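You operate a simulated robot arm through the tools that you are given. There is no shell and no other tool.

The job below is to be done with a simulated robot arm. You get a single attempt, and the scene is never put back.

## Task
Lay a lease with the air that the grey card asks.
Fine: grey card in the white drawer; blower on, air knob till the gauge shows it; close yarn clamp B; start it with the square green button and watch it finish.

Only the result counts: the job must be done as asked and must still hold three seconds after the hand-in. Knocking over, shifting, dropping, spilling or breaking anything else fails it.

## Robot
A 6-joint arm with a two-finger gripper, fixed in place. Base frame: the origin is at the foot of the arm, x ahead of it, y to its left, z up. Readings come in mm, degrees, newtons and seconds.
With the tool pointing down near the work surface it reaches from about 440 to 840 mm from the base axis. Its first joint turns from -166.0 to 166.0 degrees. Payload 1.66 kg.
The tool frame sits at the grasp point between the pads (the TCP): z along the fingers, y along the line on which they close. The tips reach 16 mm beyond it. Largest opening 111 mm; the body of the gripper starts 104 mm behind the TCP.
Orientation is told as [roll, pitch, yaw] about the base's x, y, z axes, in that order, counted from this pose: with the fingers straight down and closing along the base's y, the tool's x points along the base's -x, its y along +y and its z along -z.

## Interface
- The arm moves only by the tool apply_moves. Its arguments are lists of equal length, an entry for each row: "dr": the turn, a rotation vector about the base's x, y, z in rad, a list of three; "slide": the shift along the base's x, y, z in mm, a list of three; "fingers": the finger opening in mm, from 0 to 111. In form: {"dr": [[rx, ry, rz], ...], "slide": [[dx, dy, dz], ...], "fingers": [fingers, ...]}. A call has 1 to 20 rows; each row is the pose to reach, as a shift and turn from the pose commanded when the call began. Each row takes 0.2 s and may step no farther than 50 mm and 8.6 degrees from the row before; otherwise, or with a gripper value out of range, the whole call is refused. A pose out of reach is approached as far as the arm can. The call stops where the force on the tool passes 40 N (or 10 N more than at its start, if that is more) or the arm is blocked; 0.2 s more then pass. The fingers move at their own pace and stop on an object; they squeeze with about 21 N. The grip force told is the motor's: it shows also when the fingers shut on nothing. Time passes only in rows, and 0.2 s behind the last, so rows that repeat a pose let the fingers close. It gives the time, the measured TCP pose, the force on the tool (base axes), the opening and the grip force at its end, in the units of the frame above (readings bear some noise), with the torque about the TCP (base axes, N m) and any sound that the robot's microphone picked up.
- Cameras (640 x 400 px; columns grow to the right, rows downward): "scene" is fixed at [48.9, -492.7, 1732.6]; the picture's right is [0.44, -0.90, 0.00], its down [-0.51, -0.25, -0.83] and it looks along [0.74, 0.36, -0.56] (base axes); focal length 326 px, centre (320, 200). "wrist" rides on the gripper at [70, 14, -143] in the tool frame; the picture's right is [-0.19, 0.98, 0.00], its down [-0.87, -0.17, -0.47] and it looks along [-0.46, -0.09, 0.88] (tool axes); focal length 230 px, centre (320, 200). There is no depth. A picture from a camera that has moved, and an enlarged one, comes with that camera's place and axes in the base frame and with its lens. The place of the scene camera against the robot may be out by one fixed shift of up to 12 mm in any direction.
- get_image(camera): a new picture of that camera. The clock stands still meanwhile.
- raise_lower(by): slides the trunk up (or, below 0, down) by that many mm; the arm rides with it, the base frame stays. It gives what a move gives, with no picture.
- zoom(camera, box): a new picture of the part [left, top, right, bottom] of that camera's present view, enlarged. The clock stands still meanwhile.
- job_done(): hands the job in; it is judged then, once.

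Places have to be worked out from the pictures, the camera data and where the tool is seen. Open the gripper and draw the arm clear of the work before you hand the job in, unless the task says otherwise.

The tools are called after "Call:" as name(argument=value, ...) on one line, values as JSON. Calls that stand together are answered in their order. apply_moves: Moves the arm, as the interface text tells. Its arguments: {"type":"object","properties":{"dr":{"type":"array","items":{"type":"array","items":{"type":"number"}}},"slide":{"type":"array","items":{"type":"array","items":{"type":"number"}}},"fingers":{"type":"array","items":{"type":"number"}}},"required":["dr","slide","fingers"]} The other tools are called the same way: raise_lower (by) slides the trunk up or down; get_image (camera) takes a picture; zoom (camera, box) takes an enlarged picture of a part of a camera's view; job_done () hands the job in.

At the start:

```text
time: 0.0
eef_pos: [408.1, -185.2, 1506.3]
orientation: [0.1, 0.1, 0.1]
force: [-0.2, -0.2, -1.1]
ft_torque: [0.02, 0.01, 0.02]
grip_width: 110.8
grip_force: 0.0
trunk travel left (down, up): [-350.0, 240.0]
```

scene: 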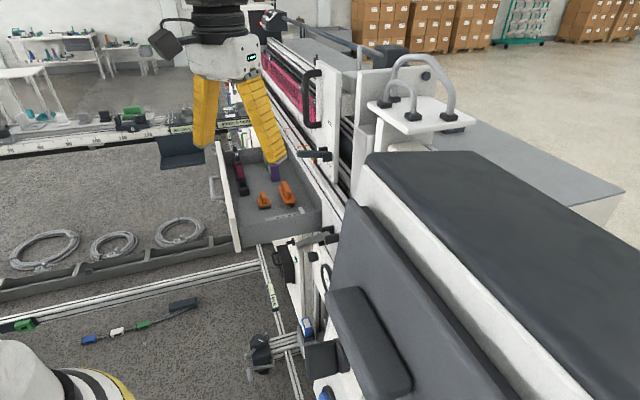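
wrist: 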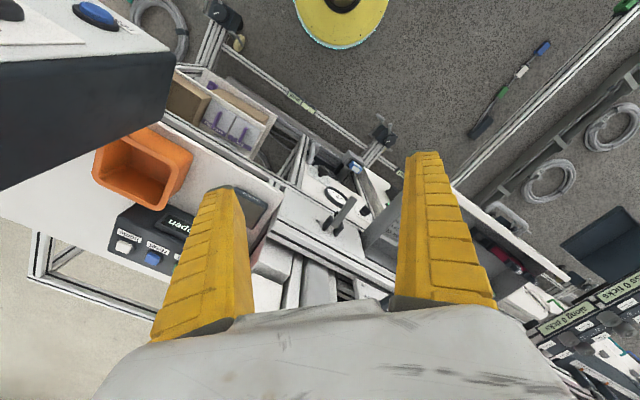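

The first pictures show a loom-like bench, an open drawer and several control boxes. I take closer looks before moving anything.

Call:
zoom(camera="scene", box=[180, 60, 400, 260])

Call:
zoom(camera="scene", box=[200, 220, 420, 400])

Call:
zoom(camera="wrist", box=[0, 0, 320, 280])

Call:
zoom(camera="wrist", box=[240, 100, 640, 400])

```text
2.00 times, centred on (290, 160) of scene
camera zoom: at [48.9, -492.7, 1732.6], right [0.44, -0.9, 0.0], down [-0.51, -0.25, -0.83], along [0.74, 0.36, -0.56], focal length 652 px, centre (380, 280)
```

zoom: 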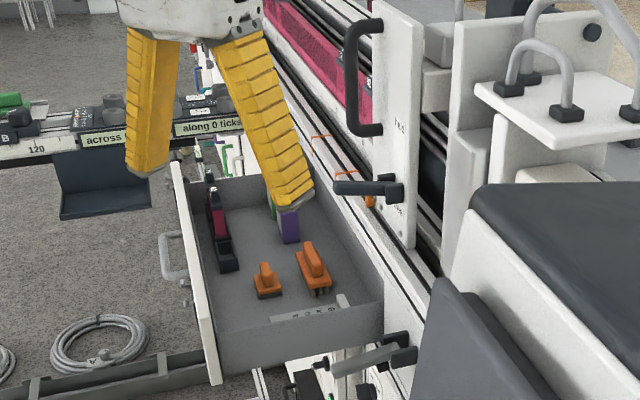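

```text
2.22 times, centred on (310, 310) of scene
camera zoom: at [48.9, -492.7, 1732.6], right [0.44, -0.9, 0.0], down [-0.51, -0.25, -0.83], along [0.74, 0.36, -0.56], focal length 724 px, centre (342, -44)
```

zoom: 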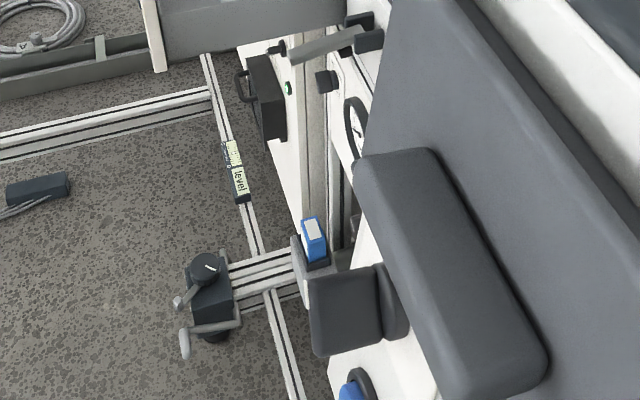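

```text
1.43 times, centred on (160, 140) of wrist
camera zoom: at [337.9, -170.5, 1647.1], right [0.19, 0.98, 0.0], down [0.87, -0.17, 0.47], along [0.46, -0.09, -0.88], focal length 329 px, centre (549, 286)
```

zoom: 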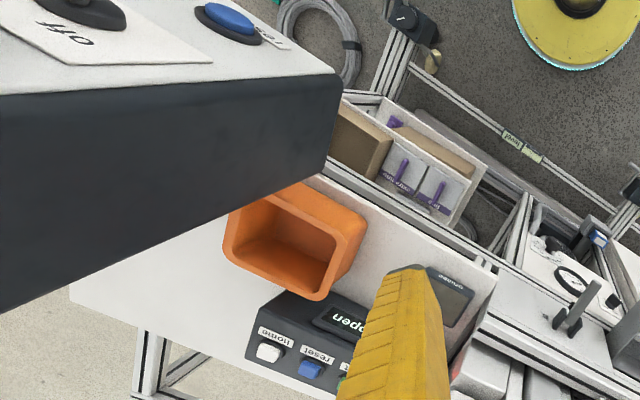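

```text
1.33 times, centred on (440, 250) of wrist
camera zoom: at [337.9, -170.5, 1647.1], right [0.19, 0.98, 0.0], down [0.87, -0.17, 0.47], along [0.46, -0.09, -0.88], focal length 307 px, centre (160, 133)
```

zoom: 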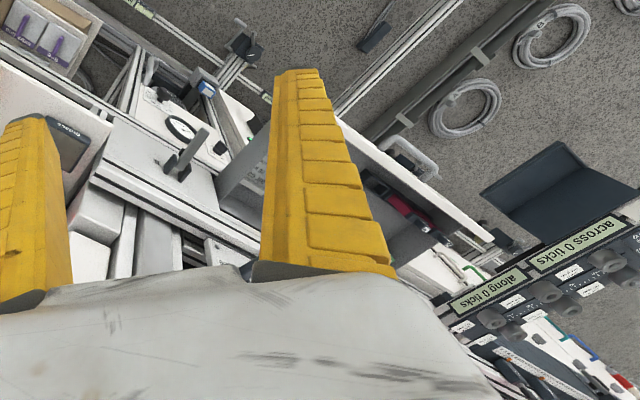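

Many devices surround the robot, and the control texts are on its right. I turn the wrist to the right in place to look at the console and the button box.

Call:
apply_moves(dr=[[0, 0, -0.14], [0, 0, -0.28], [0, 0, -0.42], [0, 0, -0.56], [0, 0, -0.7], [0, 0, -0.84], [0, 0, -0.98], [0, 0, -1.12]], slide=[[0, 0, 0], [0, 0, 0], [0, 0, 0], [0, 0, 0], [0, 0, 0], [0, 0, 0], [0, 0, 0], [0, 0, 0]], fingers=[111, 111, 111, 111, 111, 111, 111, 111])

Call:
get_image(camera="wrist")

Call:
get_image(camera="scene")

```text
time: 1.8
eef_pos: [408.3, -184.7, 1505.9]
orientation: [-0.1, 0.0, -64.3]
force: [-0.5, 0.0, -0.3]
ft_torque: [-0.04, 0.03, -0.02]
grip_width: 110.9
grip_force: 0.0
trunk travel left (down, up): [-350.0, 240.0]
```

```text
taken
camera wrist: at [389.7, -115.3, 1647.0], right [0.97, 0.25, 0.0], down [0.22, -0.85, 0.47], along [0.12, -0.46, -0.88], focal length 230 px, centre (320, 200)
```

wrist: 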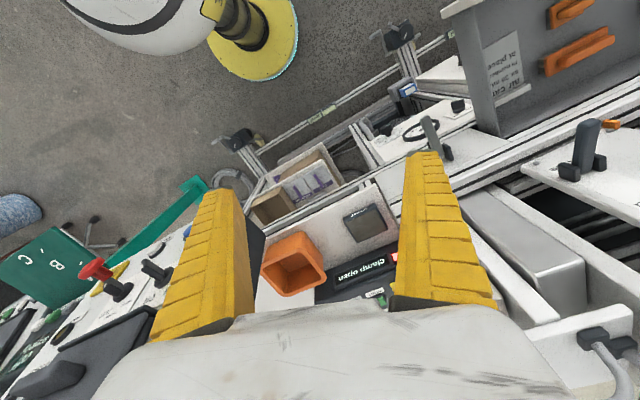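

```text
taken
```

scene: 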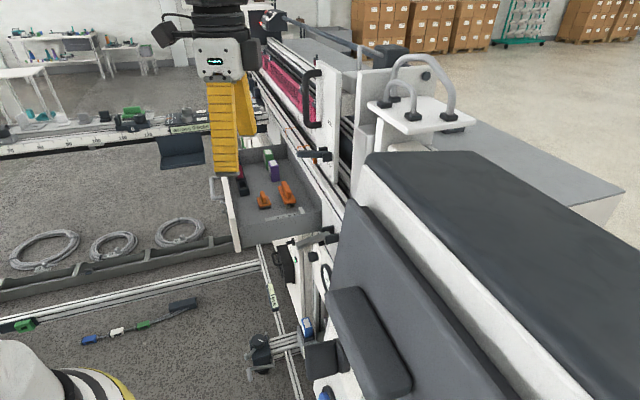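

A grey card with writing seems to stand at the drawer's near wall. I zoom on it, the control strip and the console parts.

Call:
zoom(camera="wrist", box=[460, 20, 560, 110])

Call:
zoom(camera="wrist", box=[230, 130, 430, 310])

Call:
zoom(camera="wrist", box=[0, 160, 240, 400])

Call:
zoom(camera="wrist", box=[380, 0, 640, 200])

```text
4.44 times, centred on (510, 65) of wrist
camera zoom: at [389.7, -115.3, 1647.0], right [0.97, 0.25, 0.0], down [0.22, -0.85, 0.47], along [0.12, -0.46, -0.88], focal length 1022 px, centre (-524, 800)
```

zoom: 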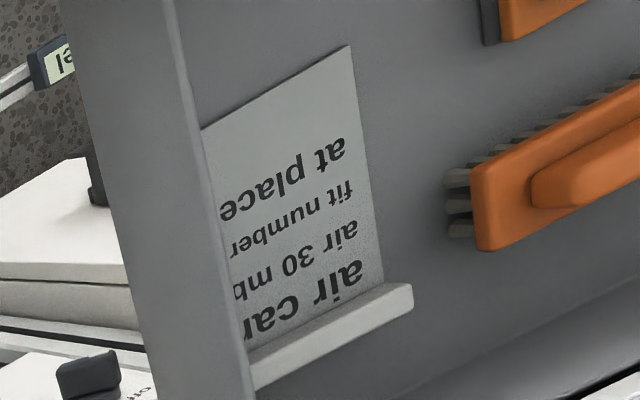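

```text
2.22 times, centred on (330, 220) of wrist
camera zoom: at [389.7, -115.3, 1647.0], right [0.97, 0.25, 0.0], down [0.22, -0.85, 0.47], along [0.12, -0.46, -0.88], focal length 511 px, centre (298, 156)
```

zoom: 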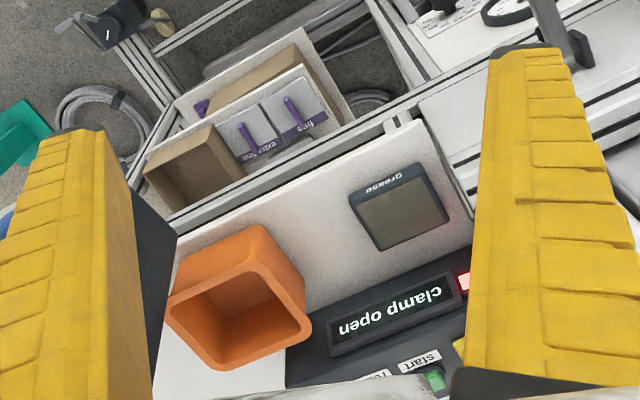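

```text
1.67 times, centred on (120, 280) of wrist
camera zoom: at [389.7, -115.3, 1647.0], right [0.97, 0.25, 0.0], down [0.22, -0.85, 0.47], along [0.12, -0.46, -0.88], focal length 384 px, centre (653, 67)
```

zoom: 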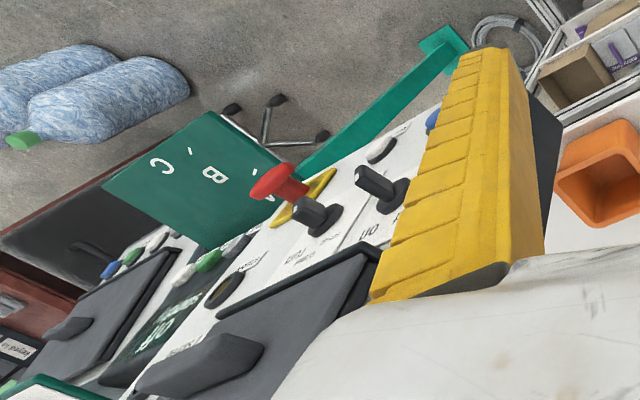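

```text
2.00 times, centred on (510, 100) of wrist
camera zoom: at [389.7, -115.3, 1647.0], right [0.97, 0.25, 0.0], down [0.22, -0.85, 0.47], along [0.12, -0.46, -0.88], focal length 460 px, centre (-60, 400)
```

zoom: 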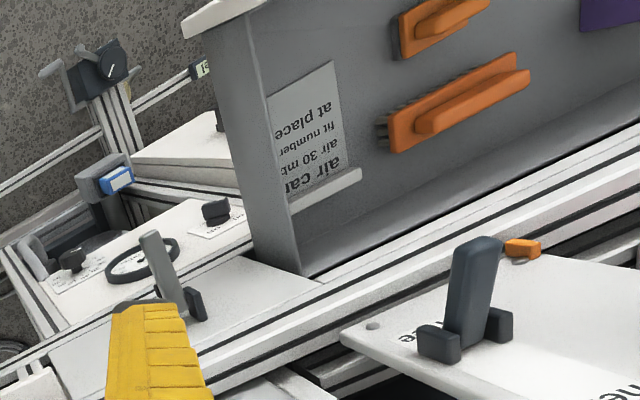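

The grey card reads "air 30 mb…", partly hidden by the drawer wall. I place the gauge near (760,-178,885), the drawer card near (750,-25,1120) and a black lever near (740,-120,1350). I move at the same height to a spot above the drawer for a full view.

Call:
apply_moves(dr=[[0, 0, 0], [0, 0, 0], [0, 0, 0], [0, 0, 0], [0, 0, 0], [0, 0, 0], [0, 0, 0]], slide=[[30, 35, 0], [60, 70, 0], [95, 105, 0], [130, 135, 0], [165, 165, 0], [200, 190, 0], [235, 205, 0]], fingers=[111, 111, 111, 111, 111, 111, 111])

Call:
get_image(camera="wrist")

Call:
get_image(camera="scene")

```text
time: 3.4
eef_pos: [643.5, 21.4, 1506.2]
orientation: [-0.1, 0.1, -64.2]
force: [1.2, -0.5, -0.1]
ft_torque: [0.0, 0.05, 0.02]
grip_width: 111.2
grip_force: 0.0
trunk travel left (down, up): [-350.0, 240.0]
```

```text
taken
camera wrist: at [626.9, 91.1, 1646.2], right [0.97, 0.26, 0.0], down [0.23, -0.85, 0.47], along [0.12, -0.46, -0.88], focal length 230 px, centre (320, 200)
```

wrist: 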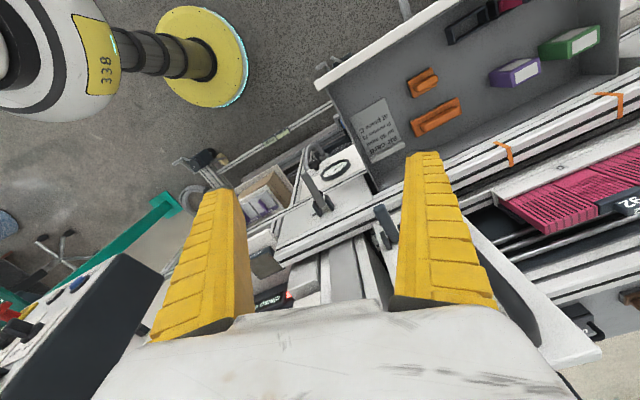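

```text
taken
```

scene: 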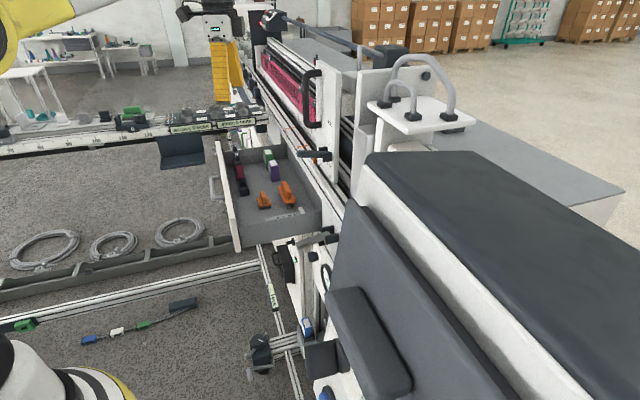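

Now the card is wholly in view. I zoom on the card, the gauge panel and the levers.

Call:
zoom(camera="wrist", box=[340, 90, 420, 170])

Call:
zoom(camera="wrist", box=[270, 130, 410, 250])

Call:
zoom(camera="wrist", box=[230, 200, 410, 330])

Call:
zoom(camera="wrist", box=[440, 60, 640, 360])

Call:
zoom(camera="wrist", box=[0, 200, 200, 400])

```text
5.00 times, centred on (380, 130) of wrist
camera zoom: at [626.9, 91.1, 1646.2], right [0.97, 0.26, 0.0], down [0.23, -0.85, 0.47], along [0.12, -0.46, -0.88], focal length 1150 px, centre (20, 550)
```

zoom: 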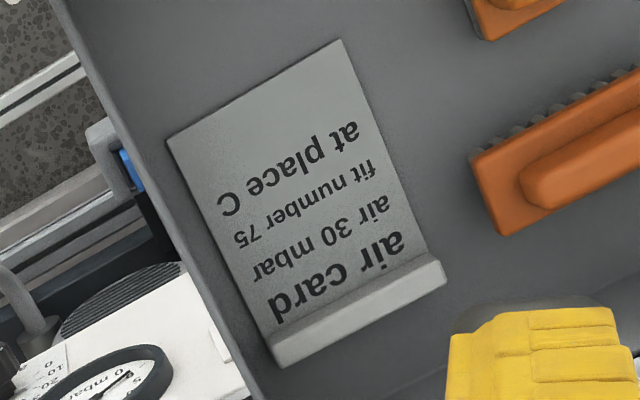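

```text
3.33 times, centred on (340, 190) of wrist
camera zoom: at [626.9, 91.1, 1646.2], right [0.97, 0.26, 0.0], down [0.23, -0.85, 0.47], along [0.12, -0.46, -0.88], focal length 767 px, centre (253, 233)
```

zoom: 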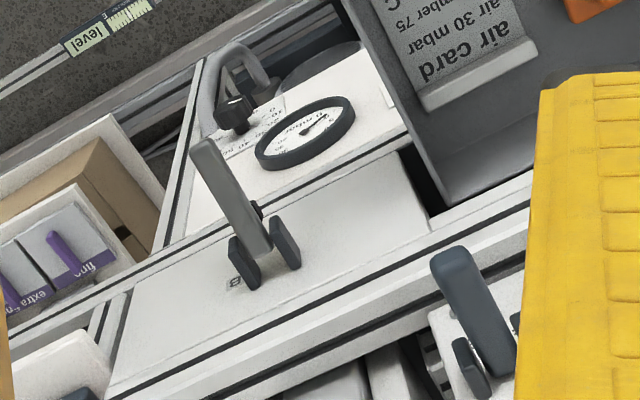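

```text
3.08 times, centred on (320, 265) of wrist
camera zoom: at [626.9, 91.1, 1646.2], right [0.97, 0.26, 0.0], down [0.23, -0.85, 0.47], along [0.12, -0.46, -0.88], focal length 708 px, centre (320, 0)
```

zoom: 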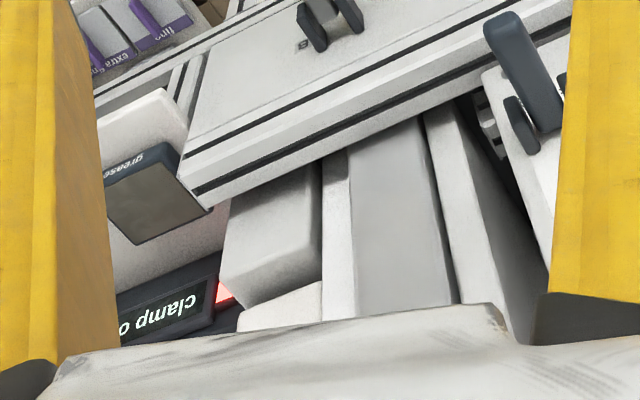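

```text
1.33 times, centred on (540, 210) of wrist
camera zoom: at [626.9, 91.1, 1646.2], right [0.97, 0.26, 0.0], down [0.23, -0.85, 0.47], along [0.12, -0.46, -0.88], focal length 307 px, centre (27, 187)
```

zoom: 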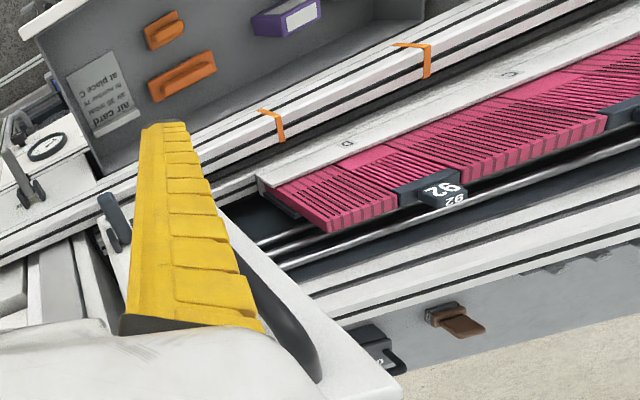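

```text
2.00 times, centred on (100, 300) of wrist
camera zoom: at [626.9, 91.1, 1646.2], right [0.97, 0.26, 0.0], down [0.23, -0.85, 0.47], along [0.12, -0.46, -0.88], focal length 460 px, centre (760, 0)
```

zoom: 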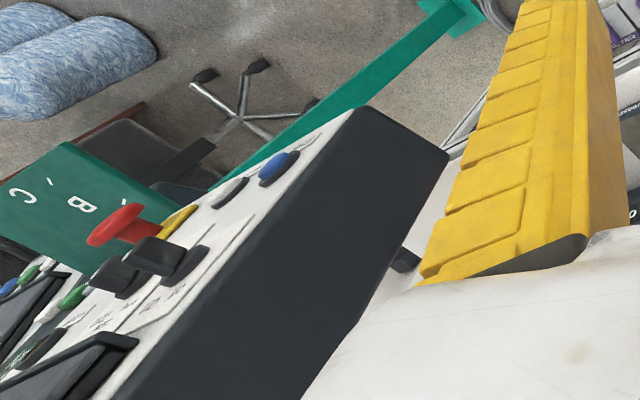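

The card says: air card, air 30 mbar (fit number 75 at place C, which this job does not call for). The grey lever has a "B" plate by its pivot, near (650..708, -143..-202, 1085..1120). I look closer at that plate and at the tall cabinet on the right.

Call:
zoom(camera="wrist", box=[295, 160, 345, 220])

Call:
zoom(camera="wrist", box=[295, 135, 365, 195])

Call:
zoom(camera="scene", box=[300, 140, 460, 400])

Call:
zoom(camera="scene", box=[260, 140, 360, 230])

Call:
zoom(camera="scene", box=[240, 220, 360, 330])

```text
6.67 times, centred on (320, 190) of wrist
camera zoom: at [626.9, 91.1, 1646.2], right [0.97, 0.26, 0.0], down [0.23, -0.85, 0.47], along [0.12, -0.46, -0.88], focal length 1534 px, centre (320, 267)
```

zoom: 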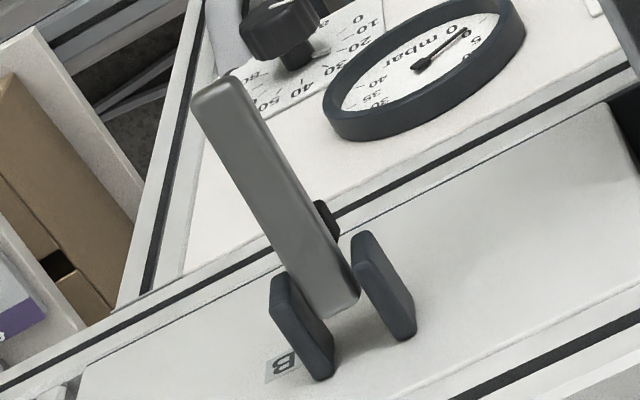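

```text
6.67 times, centred on (330, 165) of wrist
camera zoom: at [626.9, 91.1, 1646.2], right [0.97, 0.26, 0.0], down [0.23, -0.85, 0.47], along [0.12, -0.46, -0.88], focal length 1534 px, centre (253, 433)
```

zoom: 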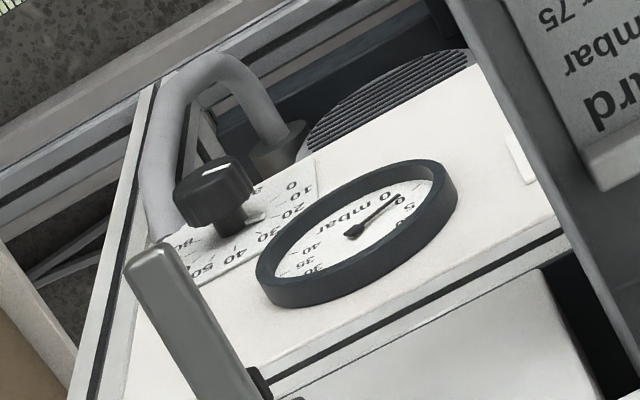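

```text
1.54 times, centred on (380, 270) of scene
camera zoom: at [48.9, -492.7, 1732.6], right [0.44, -0.9, 0.0], down [-0.51, -0.25, -0.83], along [0.74, 0.36, -0.56], focal length 502 px, centre (228, 92)
```

zoom: 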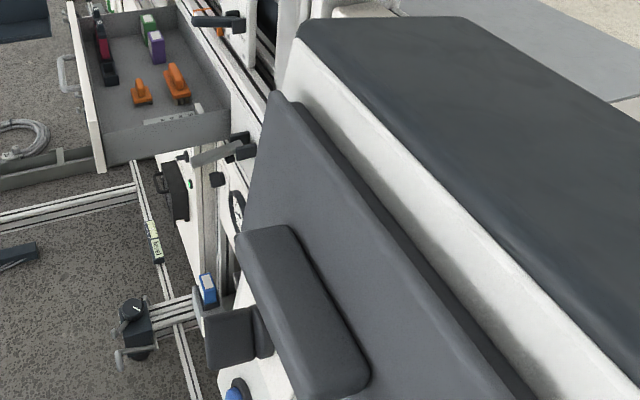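

```text
4.44 times, centred on (310, 185) of scene
camera zoom: at [48.9, -492.7, 1732.6], right [0.44, -0.9, 0.0], down [-0.51, -0.25, -0.83], along [0.74, 0.36, -0.56], focal length 1449 px, centre (364, 267)
```

zoom: 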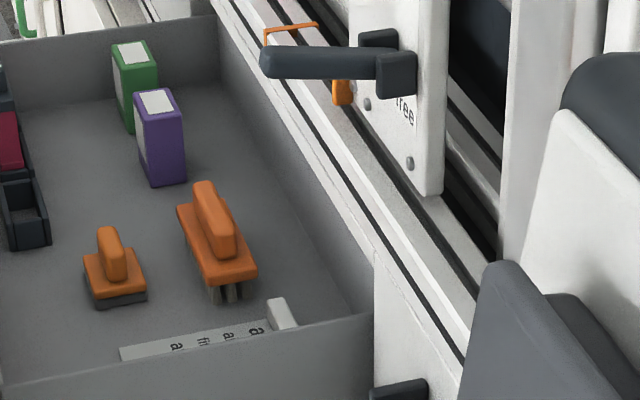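

```text
3.64 times, centred on (300, 275) of scene
camera zoom: at [48.9, -492.7, 1732.6], right [0.44, -0.9, 0.0], down [-0.51, -0.25, -0.83], along [0.74, 0.36, -0.56], focal length 1185 px, centre (393, -73)
```

zoom: 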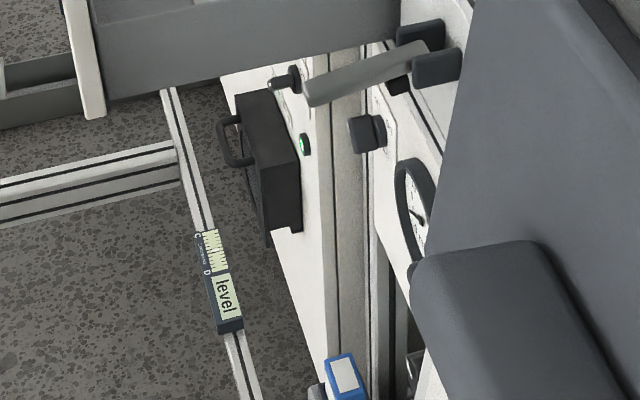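

Scene zooms show vertical front panels facing the robot: lever B on one, the gauge with the air knob below it, and left of the post a black switch with a green lamp. I back off, lower the hand and turn to face the panels.

Call:
apply_moves(dr=[[0, 0, 0.08], [0, 0, 0.16], [0, 0, 0.24], [0, 0, 0.32], [0, 0, 0.4], [0, 0, 0.47]], slide=[[-24, -2, -34], [-48, -4, -68], [-71, -6, -102], [-95, -8, -137], [-118, -10, -171], [-141, -11, -206]], fingers=[111, 111, 111, 111, 111, 111])

Call:
apply_moves(dr=[[-0.08, -0.073, 0], [-0.161, -0.146, 0], [-0.242, -0.219, 0], [-0.323, -0.292, 0]], slide=[[0, 0, -12], [0, 0, -25], [0, 0, -38], [0, 0, -50]], fingers=[111, 111, 111, 111])

Call:
get_image(camera="wrist")

Call:
get_image(camera="scene")

```text
time: 4.8
eef_pos: [502.0, 10.6, 1298.0]
orientation: [0.0, 0.0, -37.3]
force: [-0.3, 0.3, -0.9]
ft_torque: [0.0, -0.03, 0.01]
grip_width: 110.9
grip_force: 0.0
trunk travel left (down, up): [-350.0, 240.0]
```

```text
time: 5.8
eef_pos: [502.9, 10.3, 1250.2]
orientation: [-4.9, -24.6, -36.3]
force: [1.1, 0.4, -0.3]
ft_torque: [0.0, 0.04, -0.02]
grip_width: 110.9
grip_force: 0.1
trunk travel left (down, up): [-350.0, 240.0]
```

```text
taken
camera wrist: at [418.9, 102.6, 1346.9], right [0.75, 0.67, 0.0], down [0.4, -0.45, 0.8], along [0.53, -0.6, -0.6], focal length 230 px, centre (320, 200)
```

wrist: 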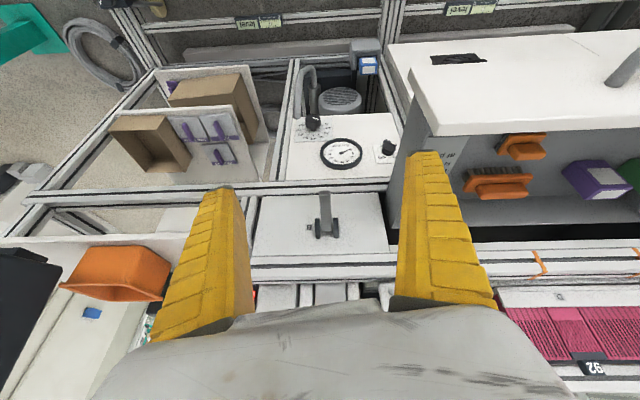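

```text
taken
```

scene: 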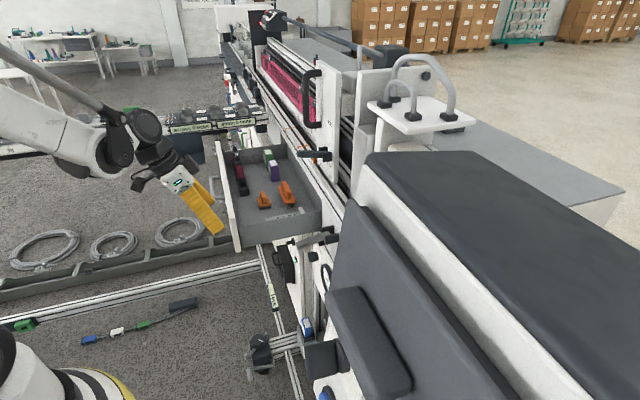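

Now the view faces the machine squarely, with gauge, air knob and another knob in sight. I zoom on them and on lever B.

Call:
zoom(camera="wrist", box=[285, 95, 405, 175])

Call:
zoom(camera="wrist", box=[250, 180, 400, 260])

Call:
zoom(camera="wrist", box=[0, 180, 260, 350])

Call:
zoom(camera="wrist", box=[280, 40, 420, 120])

```text
5.00 times, centred on (345, 135) of wrist
camera zoom: at [418.9, 102.6, 1346.9], right [0.75, 0.67, 0.0], down [0.4, -0.45, 0.8], along [0.53, -0.6, -0.6], focal length 1150 px, centre (195, 525)
```

zoom: 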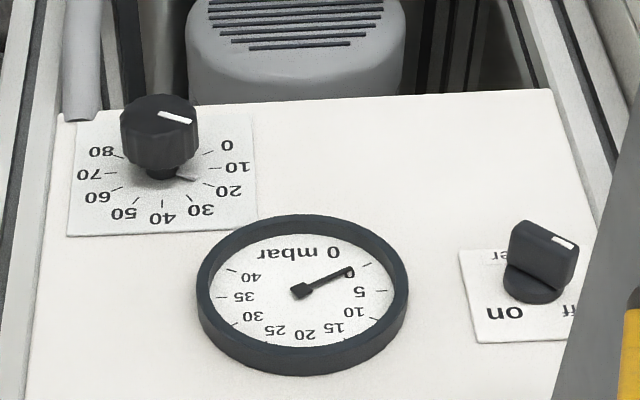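

```text
4.27 times, centred on (325, 220) of wrist
camera zoom: at [418.9, 102.6, 1346.9], right [0.75, 0.67, 0.0], down [0.4, -0.45, 0.8], along [0.53, -0.6, -0.6], focal length 982 px, centre (299, 115)
```

zoom: 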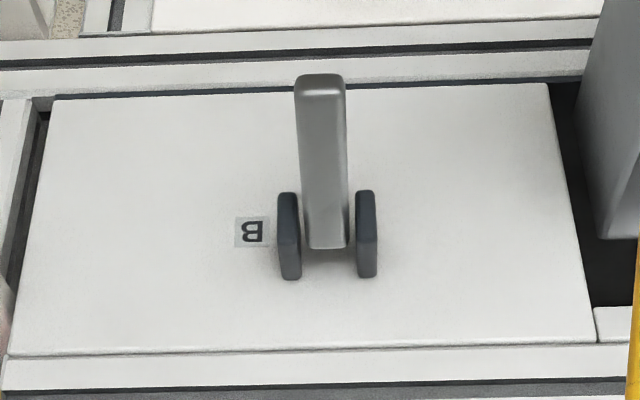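

```text
2.35 times, centred on (130, 265) of wrist
camera zoom: at [418.9, 102.6, 1346.9], right [0.75, 0.67, 0.0], down [0.4, -0.45, 0.8], along [0.53, -0.6, -0.6], focal length 541 px, centre (767, 47)
```

zoom: 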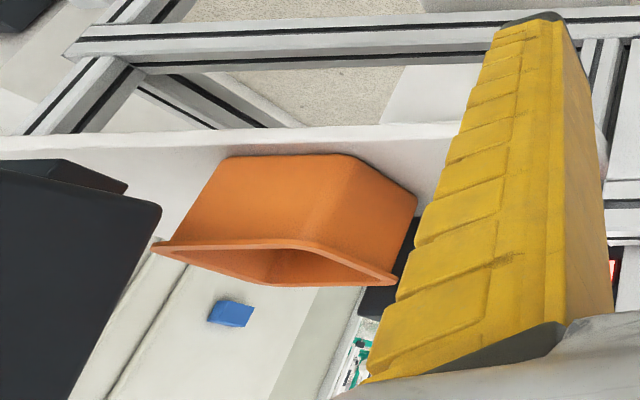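

```text
4.57 times, centred on (350, 80) of wrist
camera zoom: at [418.9, 102.6, 1346.9], right [0.75, 0.67, 0.0], down [0.4, -0.45, 0.8], along [0.53, -0.6, -0.6], focal length 1052 px, centre (183, 749)
```

zoom: 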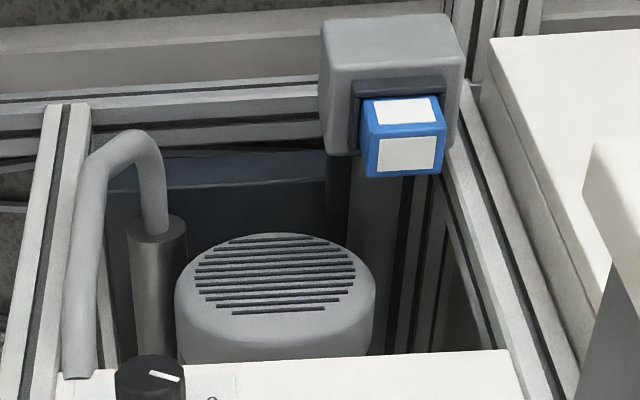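

The gauge reads 0 of 40 mbar. The air knob (scale 0–80) is near (703,-251,727), and the blower switch stands at "off" near (854,-100,850). The panel is vertical and the machine is turned 45°. I look at the drawer's underside clearance and the switch again.

Call:
zoom(camera="wrist", box=[370, 20, 640, 240])

Call:
zoom(camera="wrist", box=[370, 130, 410, 165])

Call:
zoom(camera="wrist", box=[295, 108, 335, 143])

Call:
zoom(camera="scene", box=[200, 130, 340, 260])

```text
1.82 times, centred on (505, 130) of wrist
camera zoom: at [418.9, 102.6, 1346.9], right [0.75, 0.67, 0.0], down [0.4, -0.45, 0.8], along [0.53, -0.6, -0.6], focal length 418 px, centre (-16, 327)
```

zoom: 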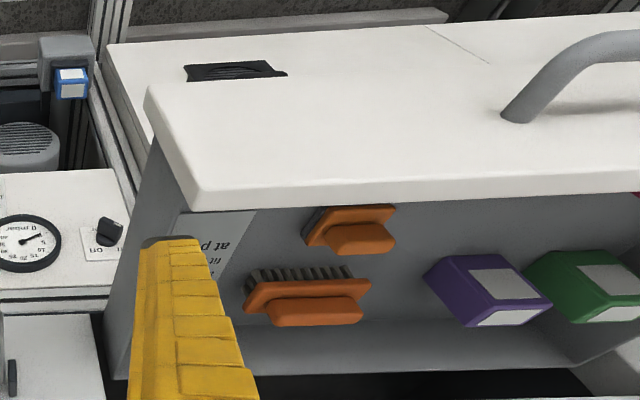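

```text
11.43 times, centred on (390, 148) of wrist
camera zoom: at [418.9, 102.6, 1346.9], right [0.75, 0.67, 0.0], down [0.4, -0.45, 0.8], along [0.53, -0.6, -0.6], focal length 2629 px, centre (-480, 800)
```

zoom: 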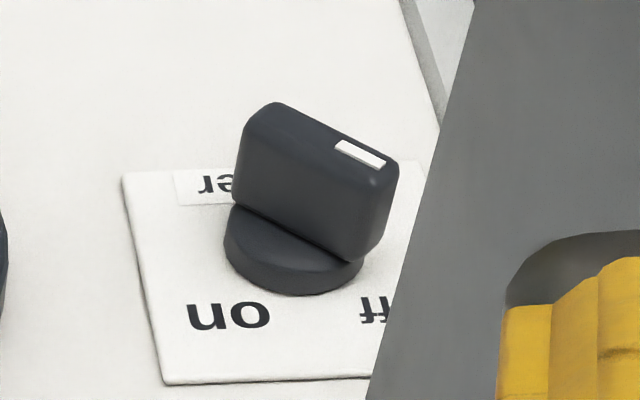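

```text
11.43 times, centred on (315, 126) of wrist
camera zoom: at [418.9, 102.6, 1346.9], right [0.75, 0.67, 0.0], down [0.4, -0.45, 0.8], along [0.53, -0.6, -0.6], focal length 2629 px, centre (377, 1051)
```

zoom: 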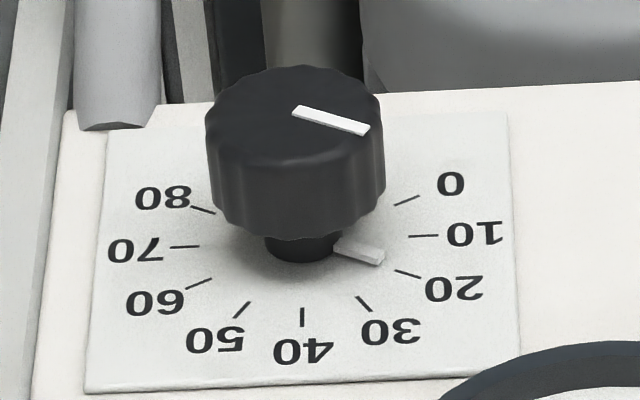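

```text
3.08 times, centred on (270, 195) of scene
camera zoom: at [48.9, -492.7, 1732.6], right [0.44, -0.9, 0.0], down [-0.51, -0.25, -0.83], along [0.74, 0.36, -0.56], focal length 1003 px, centre (474, 215)
```

zoom: 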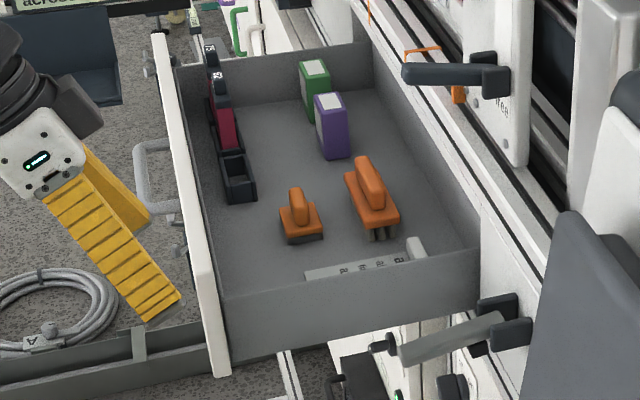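

The blower switch points to "off", with "on" at the upper right as an operator sees it. The air knob now points to about 19. Next I rise and move right to look at the start panel with the "clamp open" display.

Call:
apply_moves(dr=[[0, 0, 0], [0, 0, 0], [0, 0, 0], [0, 0, 0], [0, 0, 0], [0, 0, 0], [0, 0, 0], [0, 0, 0], [0, 0, 0], [0, 0, 0], [0, 0, 0]], slide=[[0, 0, 50], [0, 0, 100], [0, 0, 150], [0, 0, 200], [4, -47, 200], [8, -94, 200], [12, -141, 200], [16, -188, 200], [20, -235, 200], [24, -282, 200], [27, -328, 200]], fingers=[111, 111, 111, 111, 111, 111, 111, 111, 111, 111, 111])

Call:
get_image(camera="wrist")

Call:
get_image(camera="scene")

```text
time: 8.2
eef_pos: [529.1, -318.6, 1450.6]
orientation: [-4.9, -24.5, -36.2]
force: [0.3, -1.0, -0.1]
ft_torque: [0.06, 0.01, 0.01]
grip_width: 110.8
grip_force: 0.1
trunk travel left (down, up): [-350.0, 240.0]
```

```text
taken
camera wrist: at [445.4, -227.3, 1547.9], right [0.74, 0.67, 0.0], down [0.4, -0.45, 0.8], along [0.53, -0.59, -0.6], focal length 230 px, centre (320, 200)
```

wrist: 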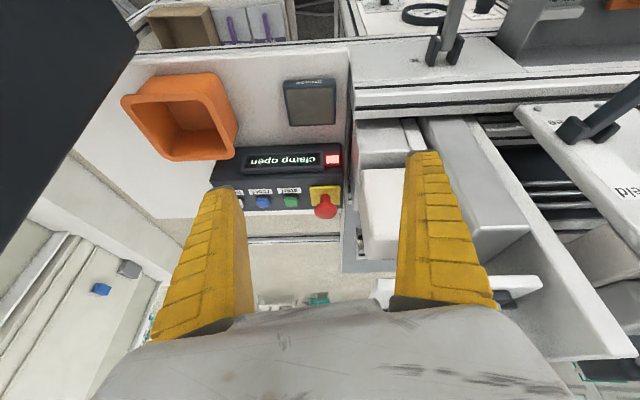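

```text
taken
```

scene: 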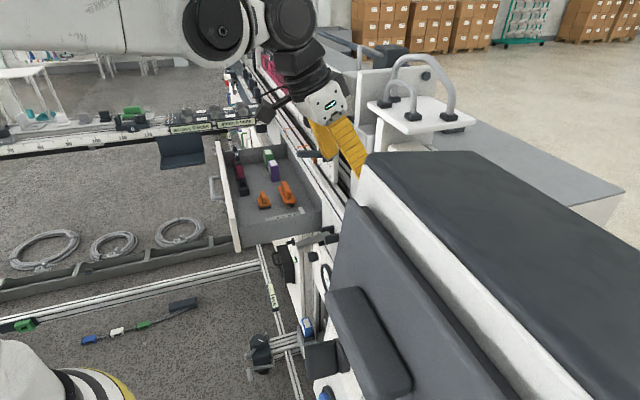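

The start panel is in full view now; I zoom on it, and on the levers to the right.

Call:
zoom(camera="wrist", box=[225, 135, 355, 225])

Call:
zoom(camera="wrist", box=[520, 60, 640, 220])

Call:
zoom(camera="wrist", box=[390, 0, 520, 90])

Call:
zoom(camera="wrist", box=[0, 0, 240, 200])

```text
4.44 times, centred on (290, 180) of wrist
camera zoom: at [445.4, -227.3, 1547.9], right [0.74, 0.67, 0.0], down [0.4, -0.45, 0.8], along [0.53, -0.59, -0.6], focal length 1022 px, centre (453, 289)
```

zoom: 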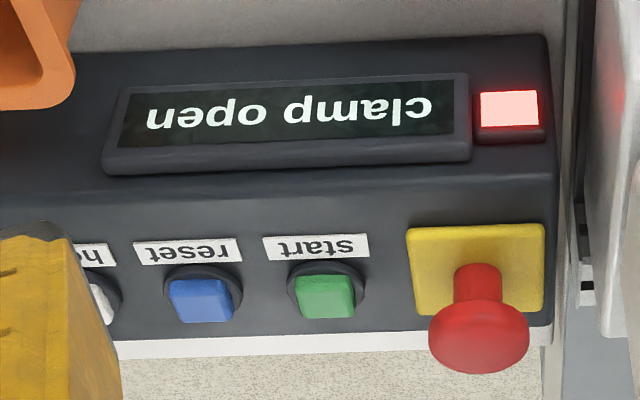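

```text
2.50 times, centred on (580, 140) of wrist
camera zoom: at [445.4, -227.3, 1547.9], right [0.74, 0.67, 0.0], down [0.4, -0.45, 0.8], along [0.53, -0.59, -0.6], focal length 575 px, centre (-330, 350)
```

zoom: 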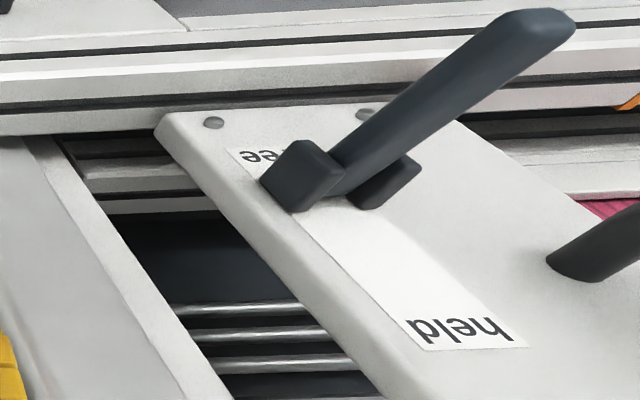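

```text
4.44 times, centred on (455, 45) of wrist
camera zoom: at [445.4, -227.3, 1547.9], right [0.74, 0.67, 0.0], down [0.4, -0.45, 0.8], along [0.53, -0.59, -0.6], focal length 1022 px, centre (-280, 889)
```

zoom: 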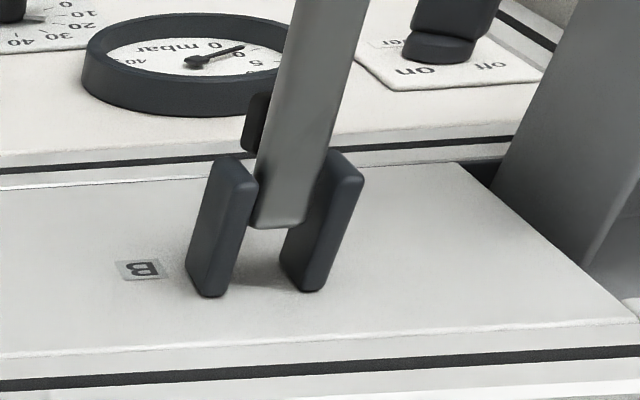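

```text
2.00 times, centred on (120, 100) of wrist
camera zoom: at [445.4, -227.3, 1547.9], right [0.74, 0.67, 0.0], down [0.4, -0.45, 0.8], along [0.53, -0.59, -0.6], focal length 460 px, centre (720, 400)
```

zoom: 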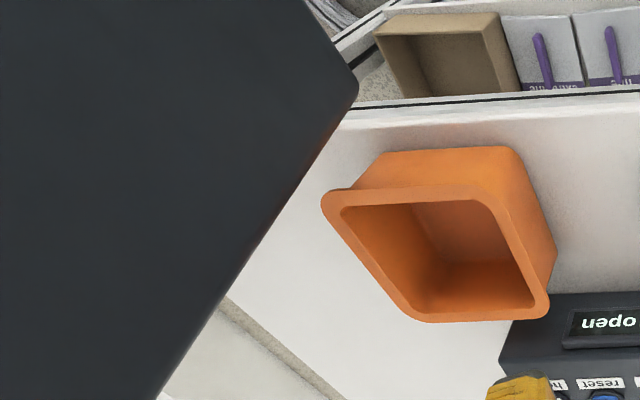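

The square green "start" button stands near (704,-624,1200), with the red stop knob about 85 mm to its side. The display reads "clamp open". I go back in front of the gauge panel and lower the trunk to view the panels level.

Call:
apply_moves(dr=[[0, 0, 0], [0, 0, 0], [0, 0, 0], [0, 0, 0], [0, 0, 0], [0, 0, 0], [0, 0, 0], [0, 0, 0], [0, 0, 0], [0, 0, 0], [0, 0, 0], [0, 0, 0]], slide=[[-5, 47, 0], [-10, 94, 0], [-16, 141, 0], [-21, 188, 0], [-26, 235, 0], [-32, 282, 0], [-37, 328, 0], [-42, 340, 0], [-42, 340, -50], [-42, 340, -100], [-42, 340, -150], [-42, 340, -200]], fingers=[111, 111, 111, 111, 111, 111, 111, 111, 111, 111, 111, 111])

Call:
raise_lower(by=-250)

Call:
get_image(camera="wrist")

Call:
get_image(camera="scene")

```text
time: 10.8
eef_pos: [488.3, 23.1, 1250.9]
orientation: [-4.8, -24.5, -36.2]
force: [-0.1, 0.0, -0.3]
ft_torque: [-0.03, 0.03, -0.02]
grip_width: 110.6
grip_force: 0.0
trunk travel left (down, up): [-350.0, 240.0]
```

```text
time: 13.4
eef_pos: [486.6, 22.9, 1001.2]
orientation: [-4.9, -24.5, -36.3]
force: [0.2, -0.2, 1.2]
ft_torque: [0.01, 0.01, 0.03]
grip_width: 111.1
grip_force: 0.1
trunk travel left (down, up): [-100.0, 490.0]
```

```text
taken
camera wrist: at [403.5, 114.9, 1098.4], right [0.74, 0.67, 0.0], down [0.4, -0.45, 0.8], along [0.53, -0.59, -0.6], focal length 230 px, centre (320, 200)
```

wrist: 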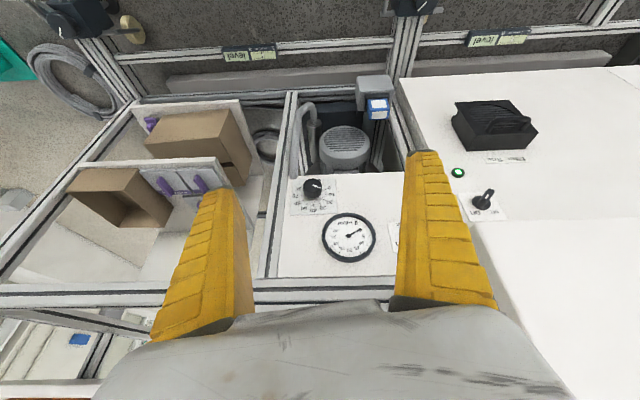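

```text
taken
```

scene: 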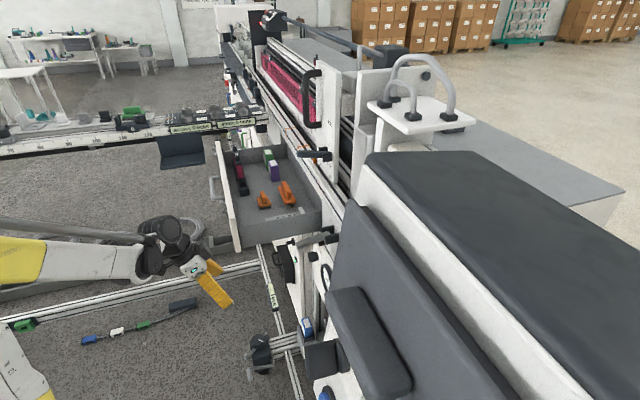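

There is a second white panel with a green lamp, a turn switch and a black box. I zoom on each for the labels.

Call:
zoom(camera="wrist", box=[430, 90, 550, 220])

Call:
zoom(camera="wrist", box=[280, 165, 420, 275])

Call:
zoom(camera="wrist", box=[130, 40, 440, 240])

Call:
zoom(camera="scene", box=[130, 180, 340, 340])

```text
3.08 times, centred on (490, 155) of wrist
camera zoom: at [403.5, 114.9, 1098.4], right [0.74, 0.67, 0.0], down [0.4, -0.45, 0.8], along [0.53, -0.59, -0.6], focal length 708 px, centre (-203, 338)
```

zoom: 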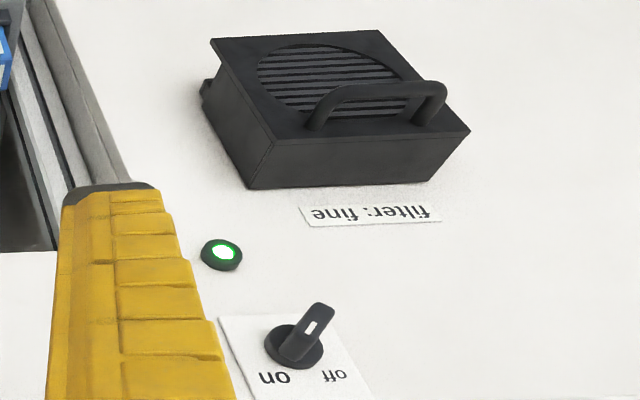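

```text
3.64 times, centred on (350, 220) of wrist
camera zoom: at [403.5, 114.9, 1098.4], right [0.74, 0.67, 0.0], down [0.4, -0.45, 0.8], along [0.53, -0.59, -0.6], focal length 837 px, centre (211, 127)
```

zoom: 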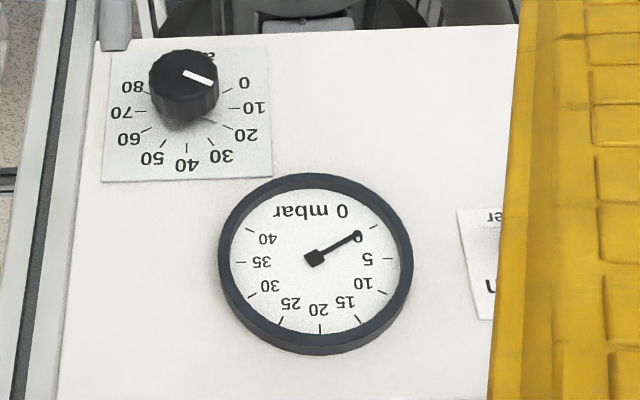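

```text
2.00 times, centred on (285, 140) of wrist
camera zoom: at [403.5, 114.9, 1098.4], right [0.74, 0.67, 0.0], down [0.4, -0.45, 0.8], along [0.53, -0.59, -0.6], focal length 460 px, centre (390, 320)
```

zoom: 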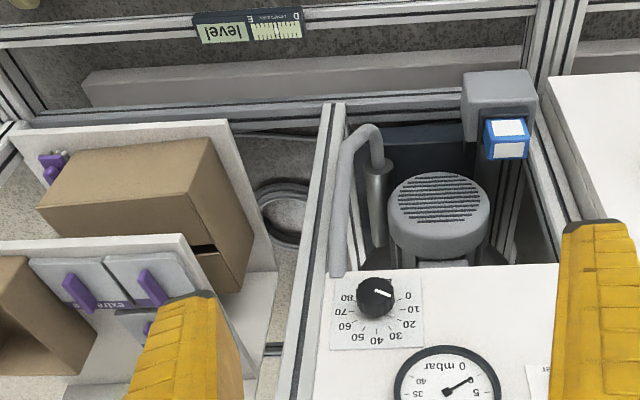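

```text
2.50 times, centred on (235, 260) of scene
camera zoom: at [48.9, -492.7, 1732.6], right [0.44, -0.9, 0.0], down [-0.51, -0.25, -0.83], along [0.74, 0.36, -0.56], focal length 815 px, centre (532, 50)
```

zoom: 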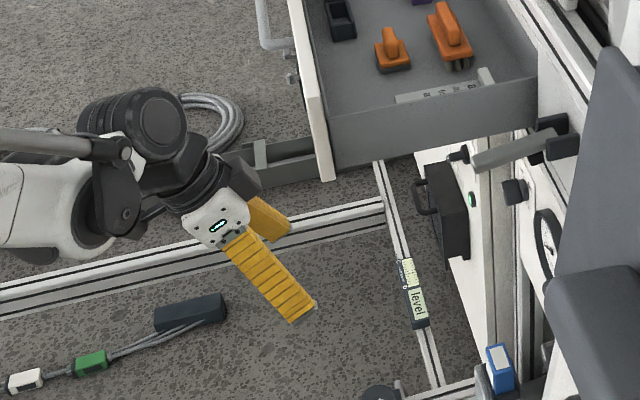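

The second panel is labelled "filter: fine" with its own on/off switch, so I must not confuse the two. I tilt the hand level to read the labels face-on.

Call:
apply_moves(dr=[[-0.1, -0.1, 0], [-0.2, -0.2, 0], [-0.3, -0.3, 0], [-0.4, -0.4, 0], [-0.495, -0.495, 0]], slide=[[0, 0, 0], [0, 0, 0], [0, 0, 0], [0, 0, 0], [0, 0, 0]], fingers=[111, 111, 111, 111, 111])

Call:
get_image(camera="wrist")

Call:
get_image(camera="scene")

```text
time: 14.6
eef_pos: [486.6, 21.9, 1001.0]
orientation: [-18.0, -63.7, -26.5]
force: [0.2, 0.0, 0.3]
ft_torque: [0.03, -0.02, 0.0]
grip_width: 110.9
grip_force: 0.0
trunk travel left (down, up): [-100.0, 490.0]
```

```text
taken
camera wrist: at [378.8, 139.6, 994.5], right [0.73, 0.68, 0.04], down [-0.07, 0.02, 1.0], along [0.68, -0.74, 0.06], focal length 230 px, centre (320, 200)
```

wrist: 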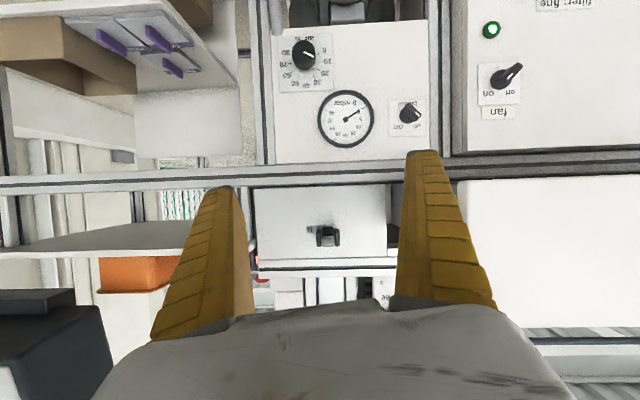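

```text
taken
```

scene: 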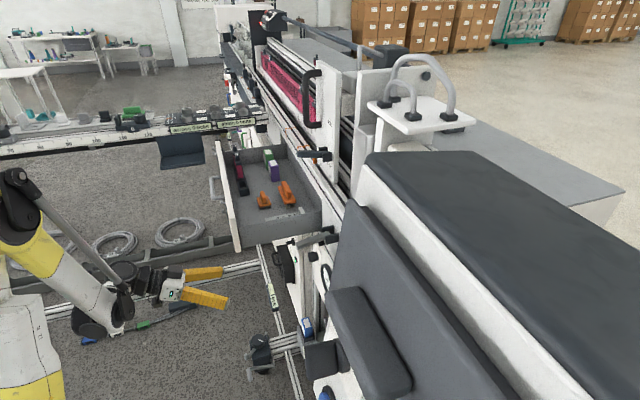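

Call:
zoom(camera="wrist", box=[270, 30, 430, 160])

Call:
zoom(camera="wrist", box=[465, 10, 545, 125])

Call:
zoom(camera="wrist", box=[280, 190, 400, 290])

Call:
zoom(camera="wrist", box=[385, 85, 435, 140])

```text
3.08 times, centred on (350, 95) of wrist
camera zoom: at [378.8, 139.6, 994.5], right [0.73, 0.68, 0.04], down [-0.07, 0.02, 1.0], along [0.68, -0.74, 0.06], focal length 708 px, centre (228, 523)
```

zoom: 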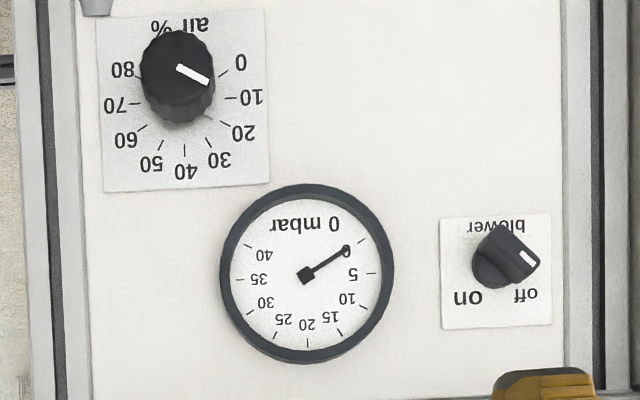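

```text
3.48 times, centred on (505, 68) of wrist
camera zoom: at [378.8, 139.6, 994.5], right [0.73, 0.68, 0.04], down [-0.07, 0.02, 1.0], along [0.68, -0.74, 0.06], focal length 800 px, centre (-324, 661)
```

zoom: 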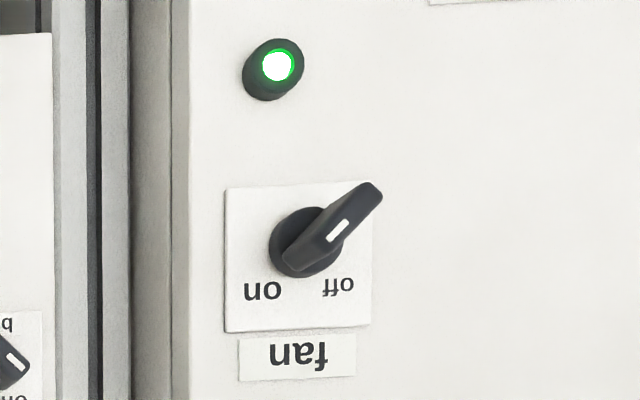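

```text
4.00 times, centred on (340, 240) of wrist
camera zoom: at [378.8, 139.6, 994.5], right [0.73, 0.68, 0.04], down [-0.07, 0.02, 1.0], along [0.68, -0.74, 0.06], focal length 920 px, centre (240, 40)
```

zoom: 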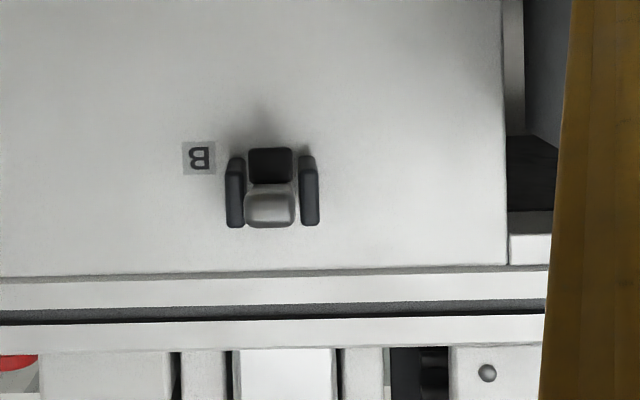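

```text
7.27 times, centred on (410, 112) of wrist
camera zoom: at [378.8, 139.6, 994.5], right [0.73, 0.68, 0.04], down [-0.07, 0.02, 1.0], along [0.68, -0.74, 0.06], focal length 1673 px, centre (-334, 836)
```

zoom: 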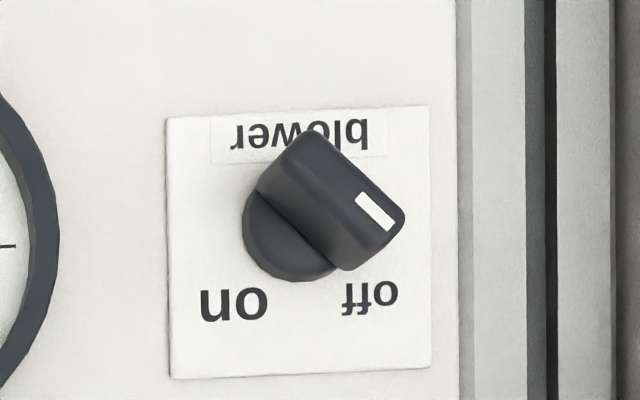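

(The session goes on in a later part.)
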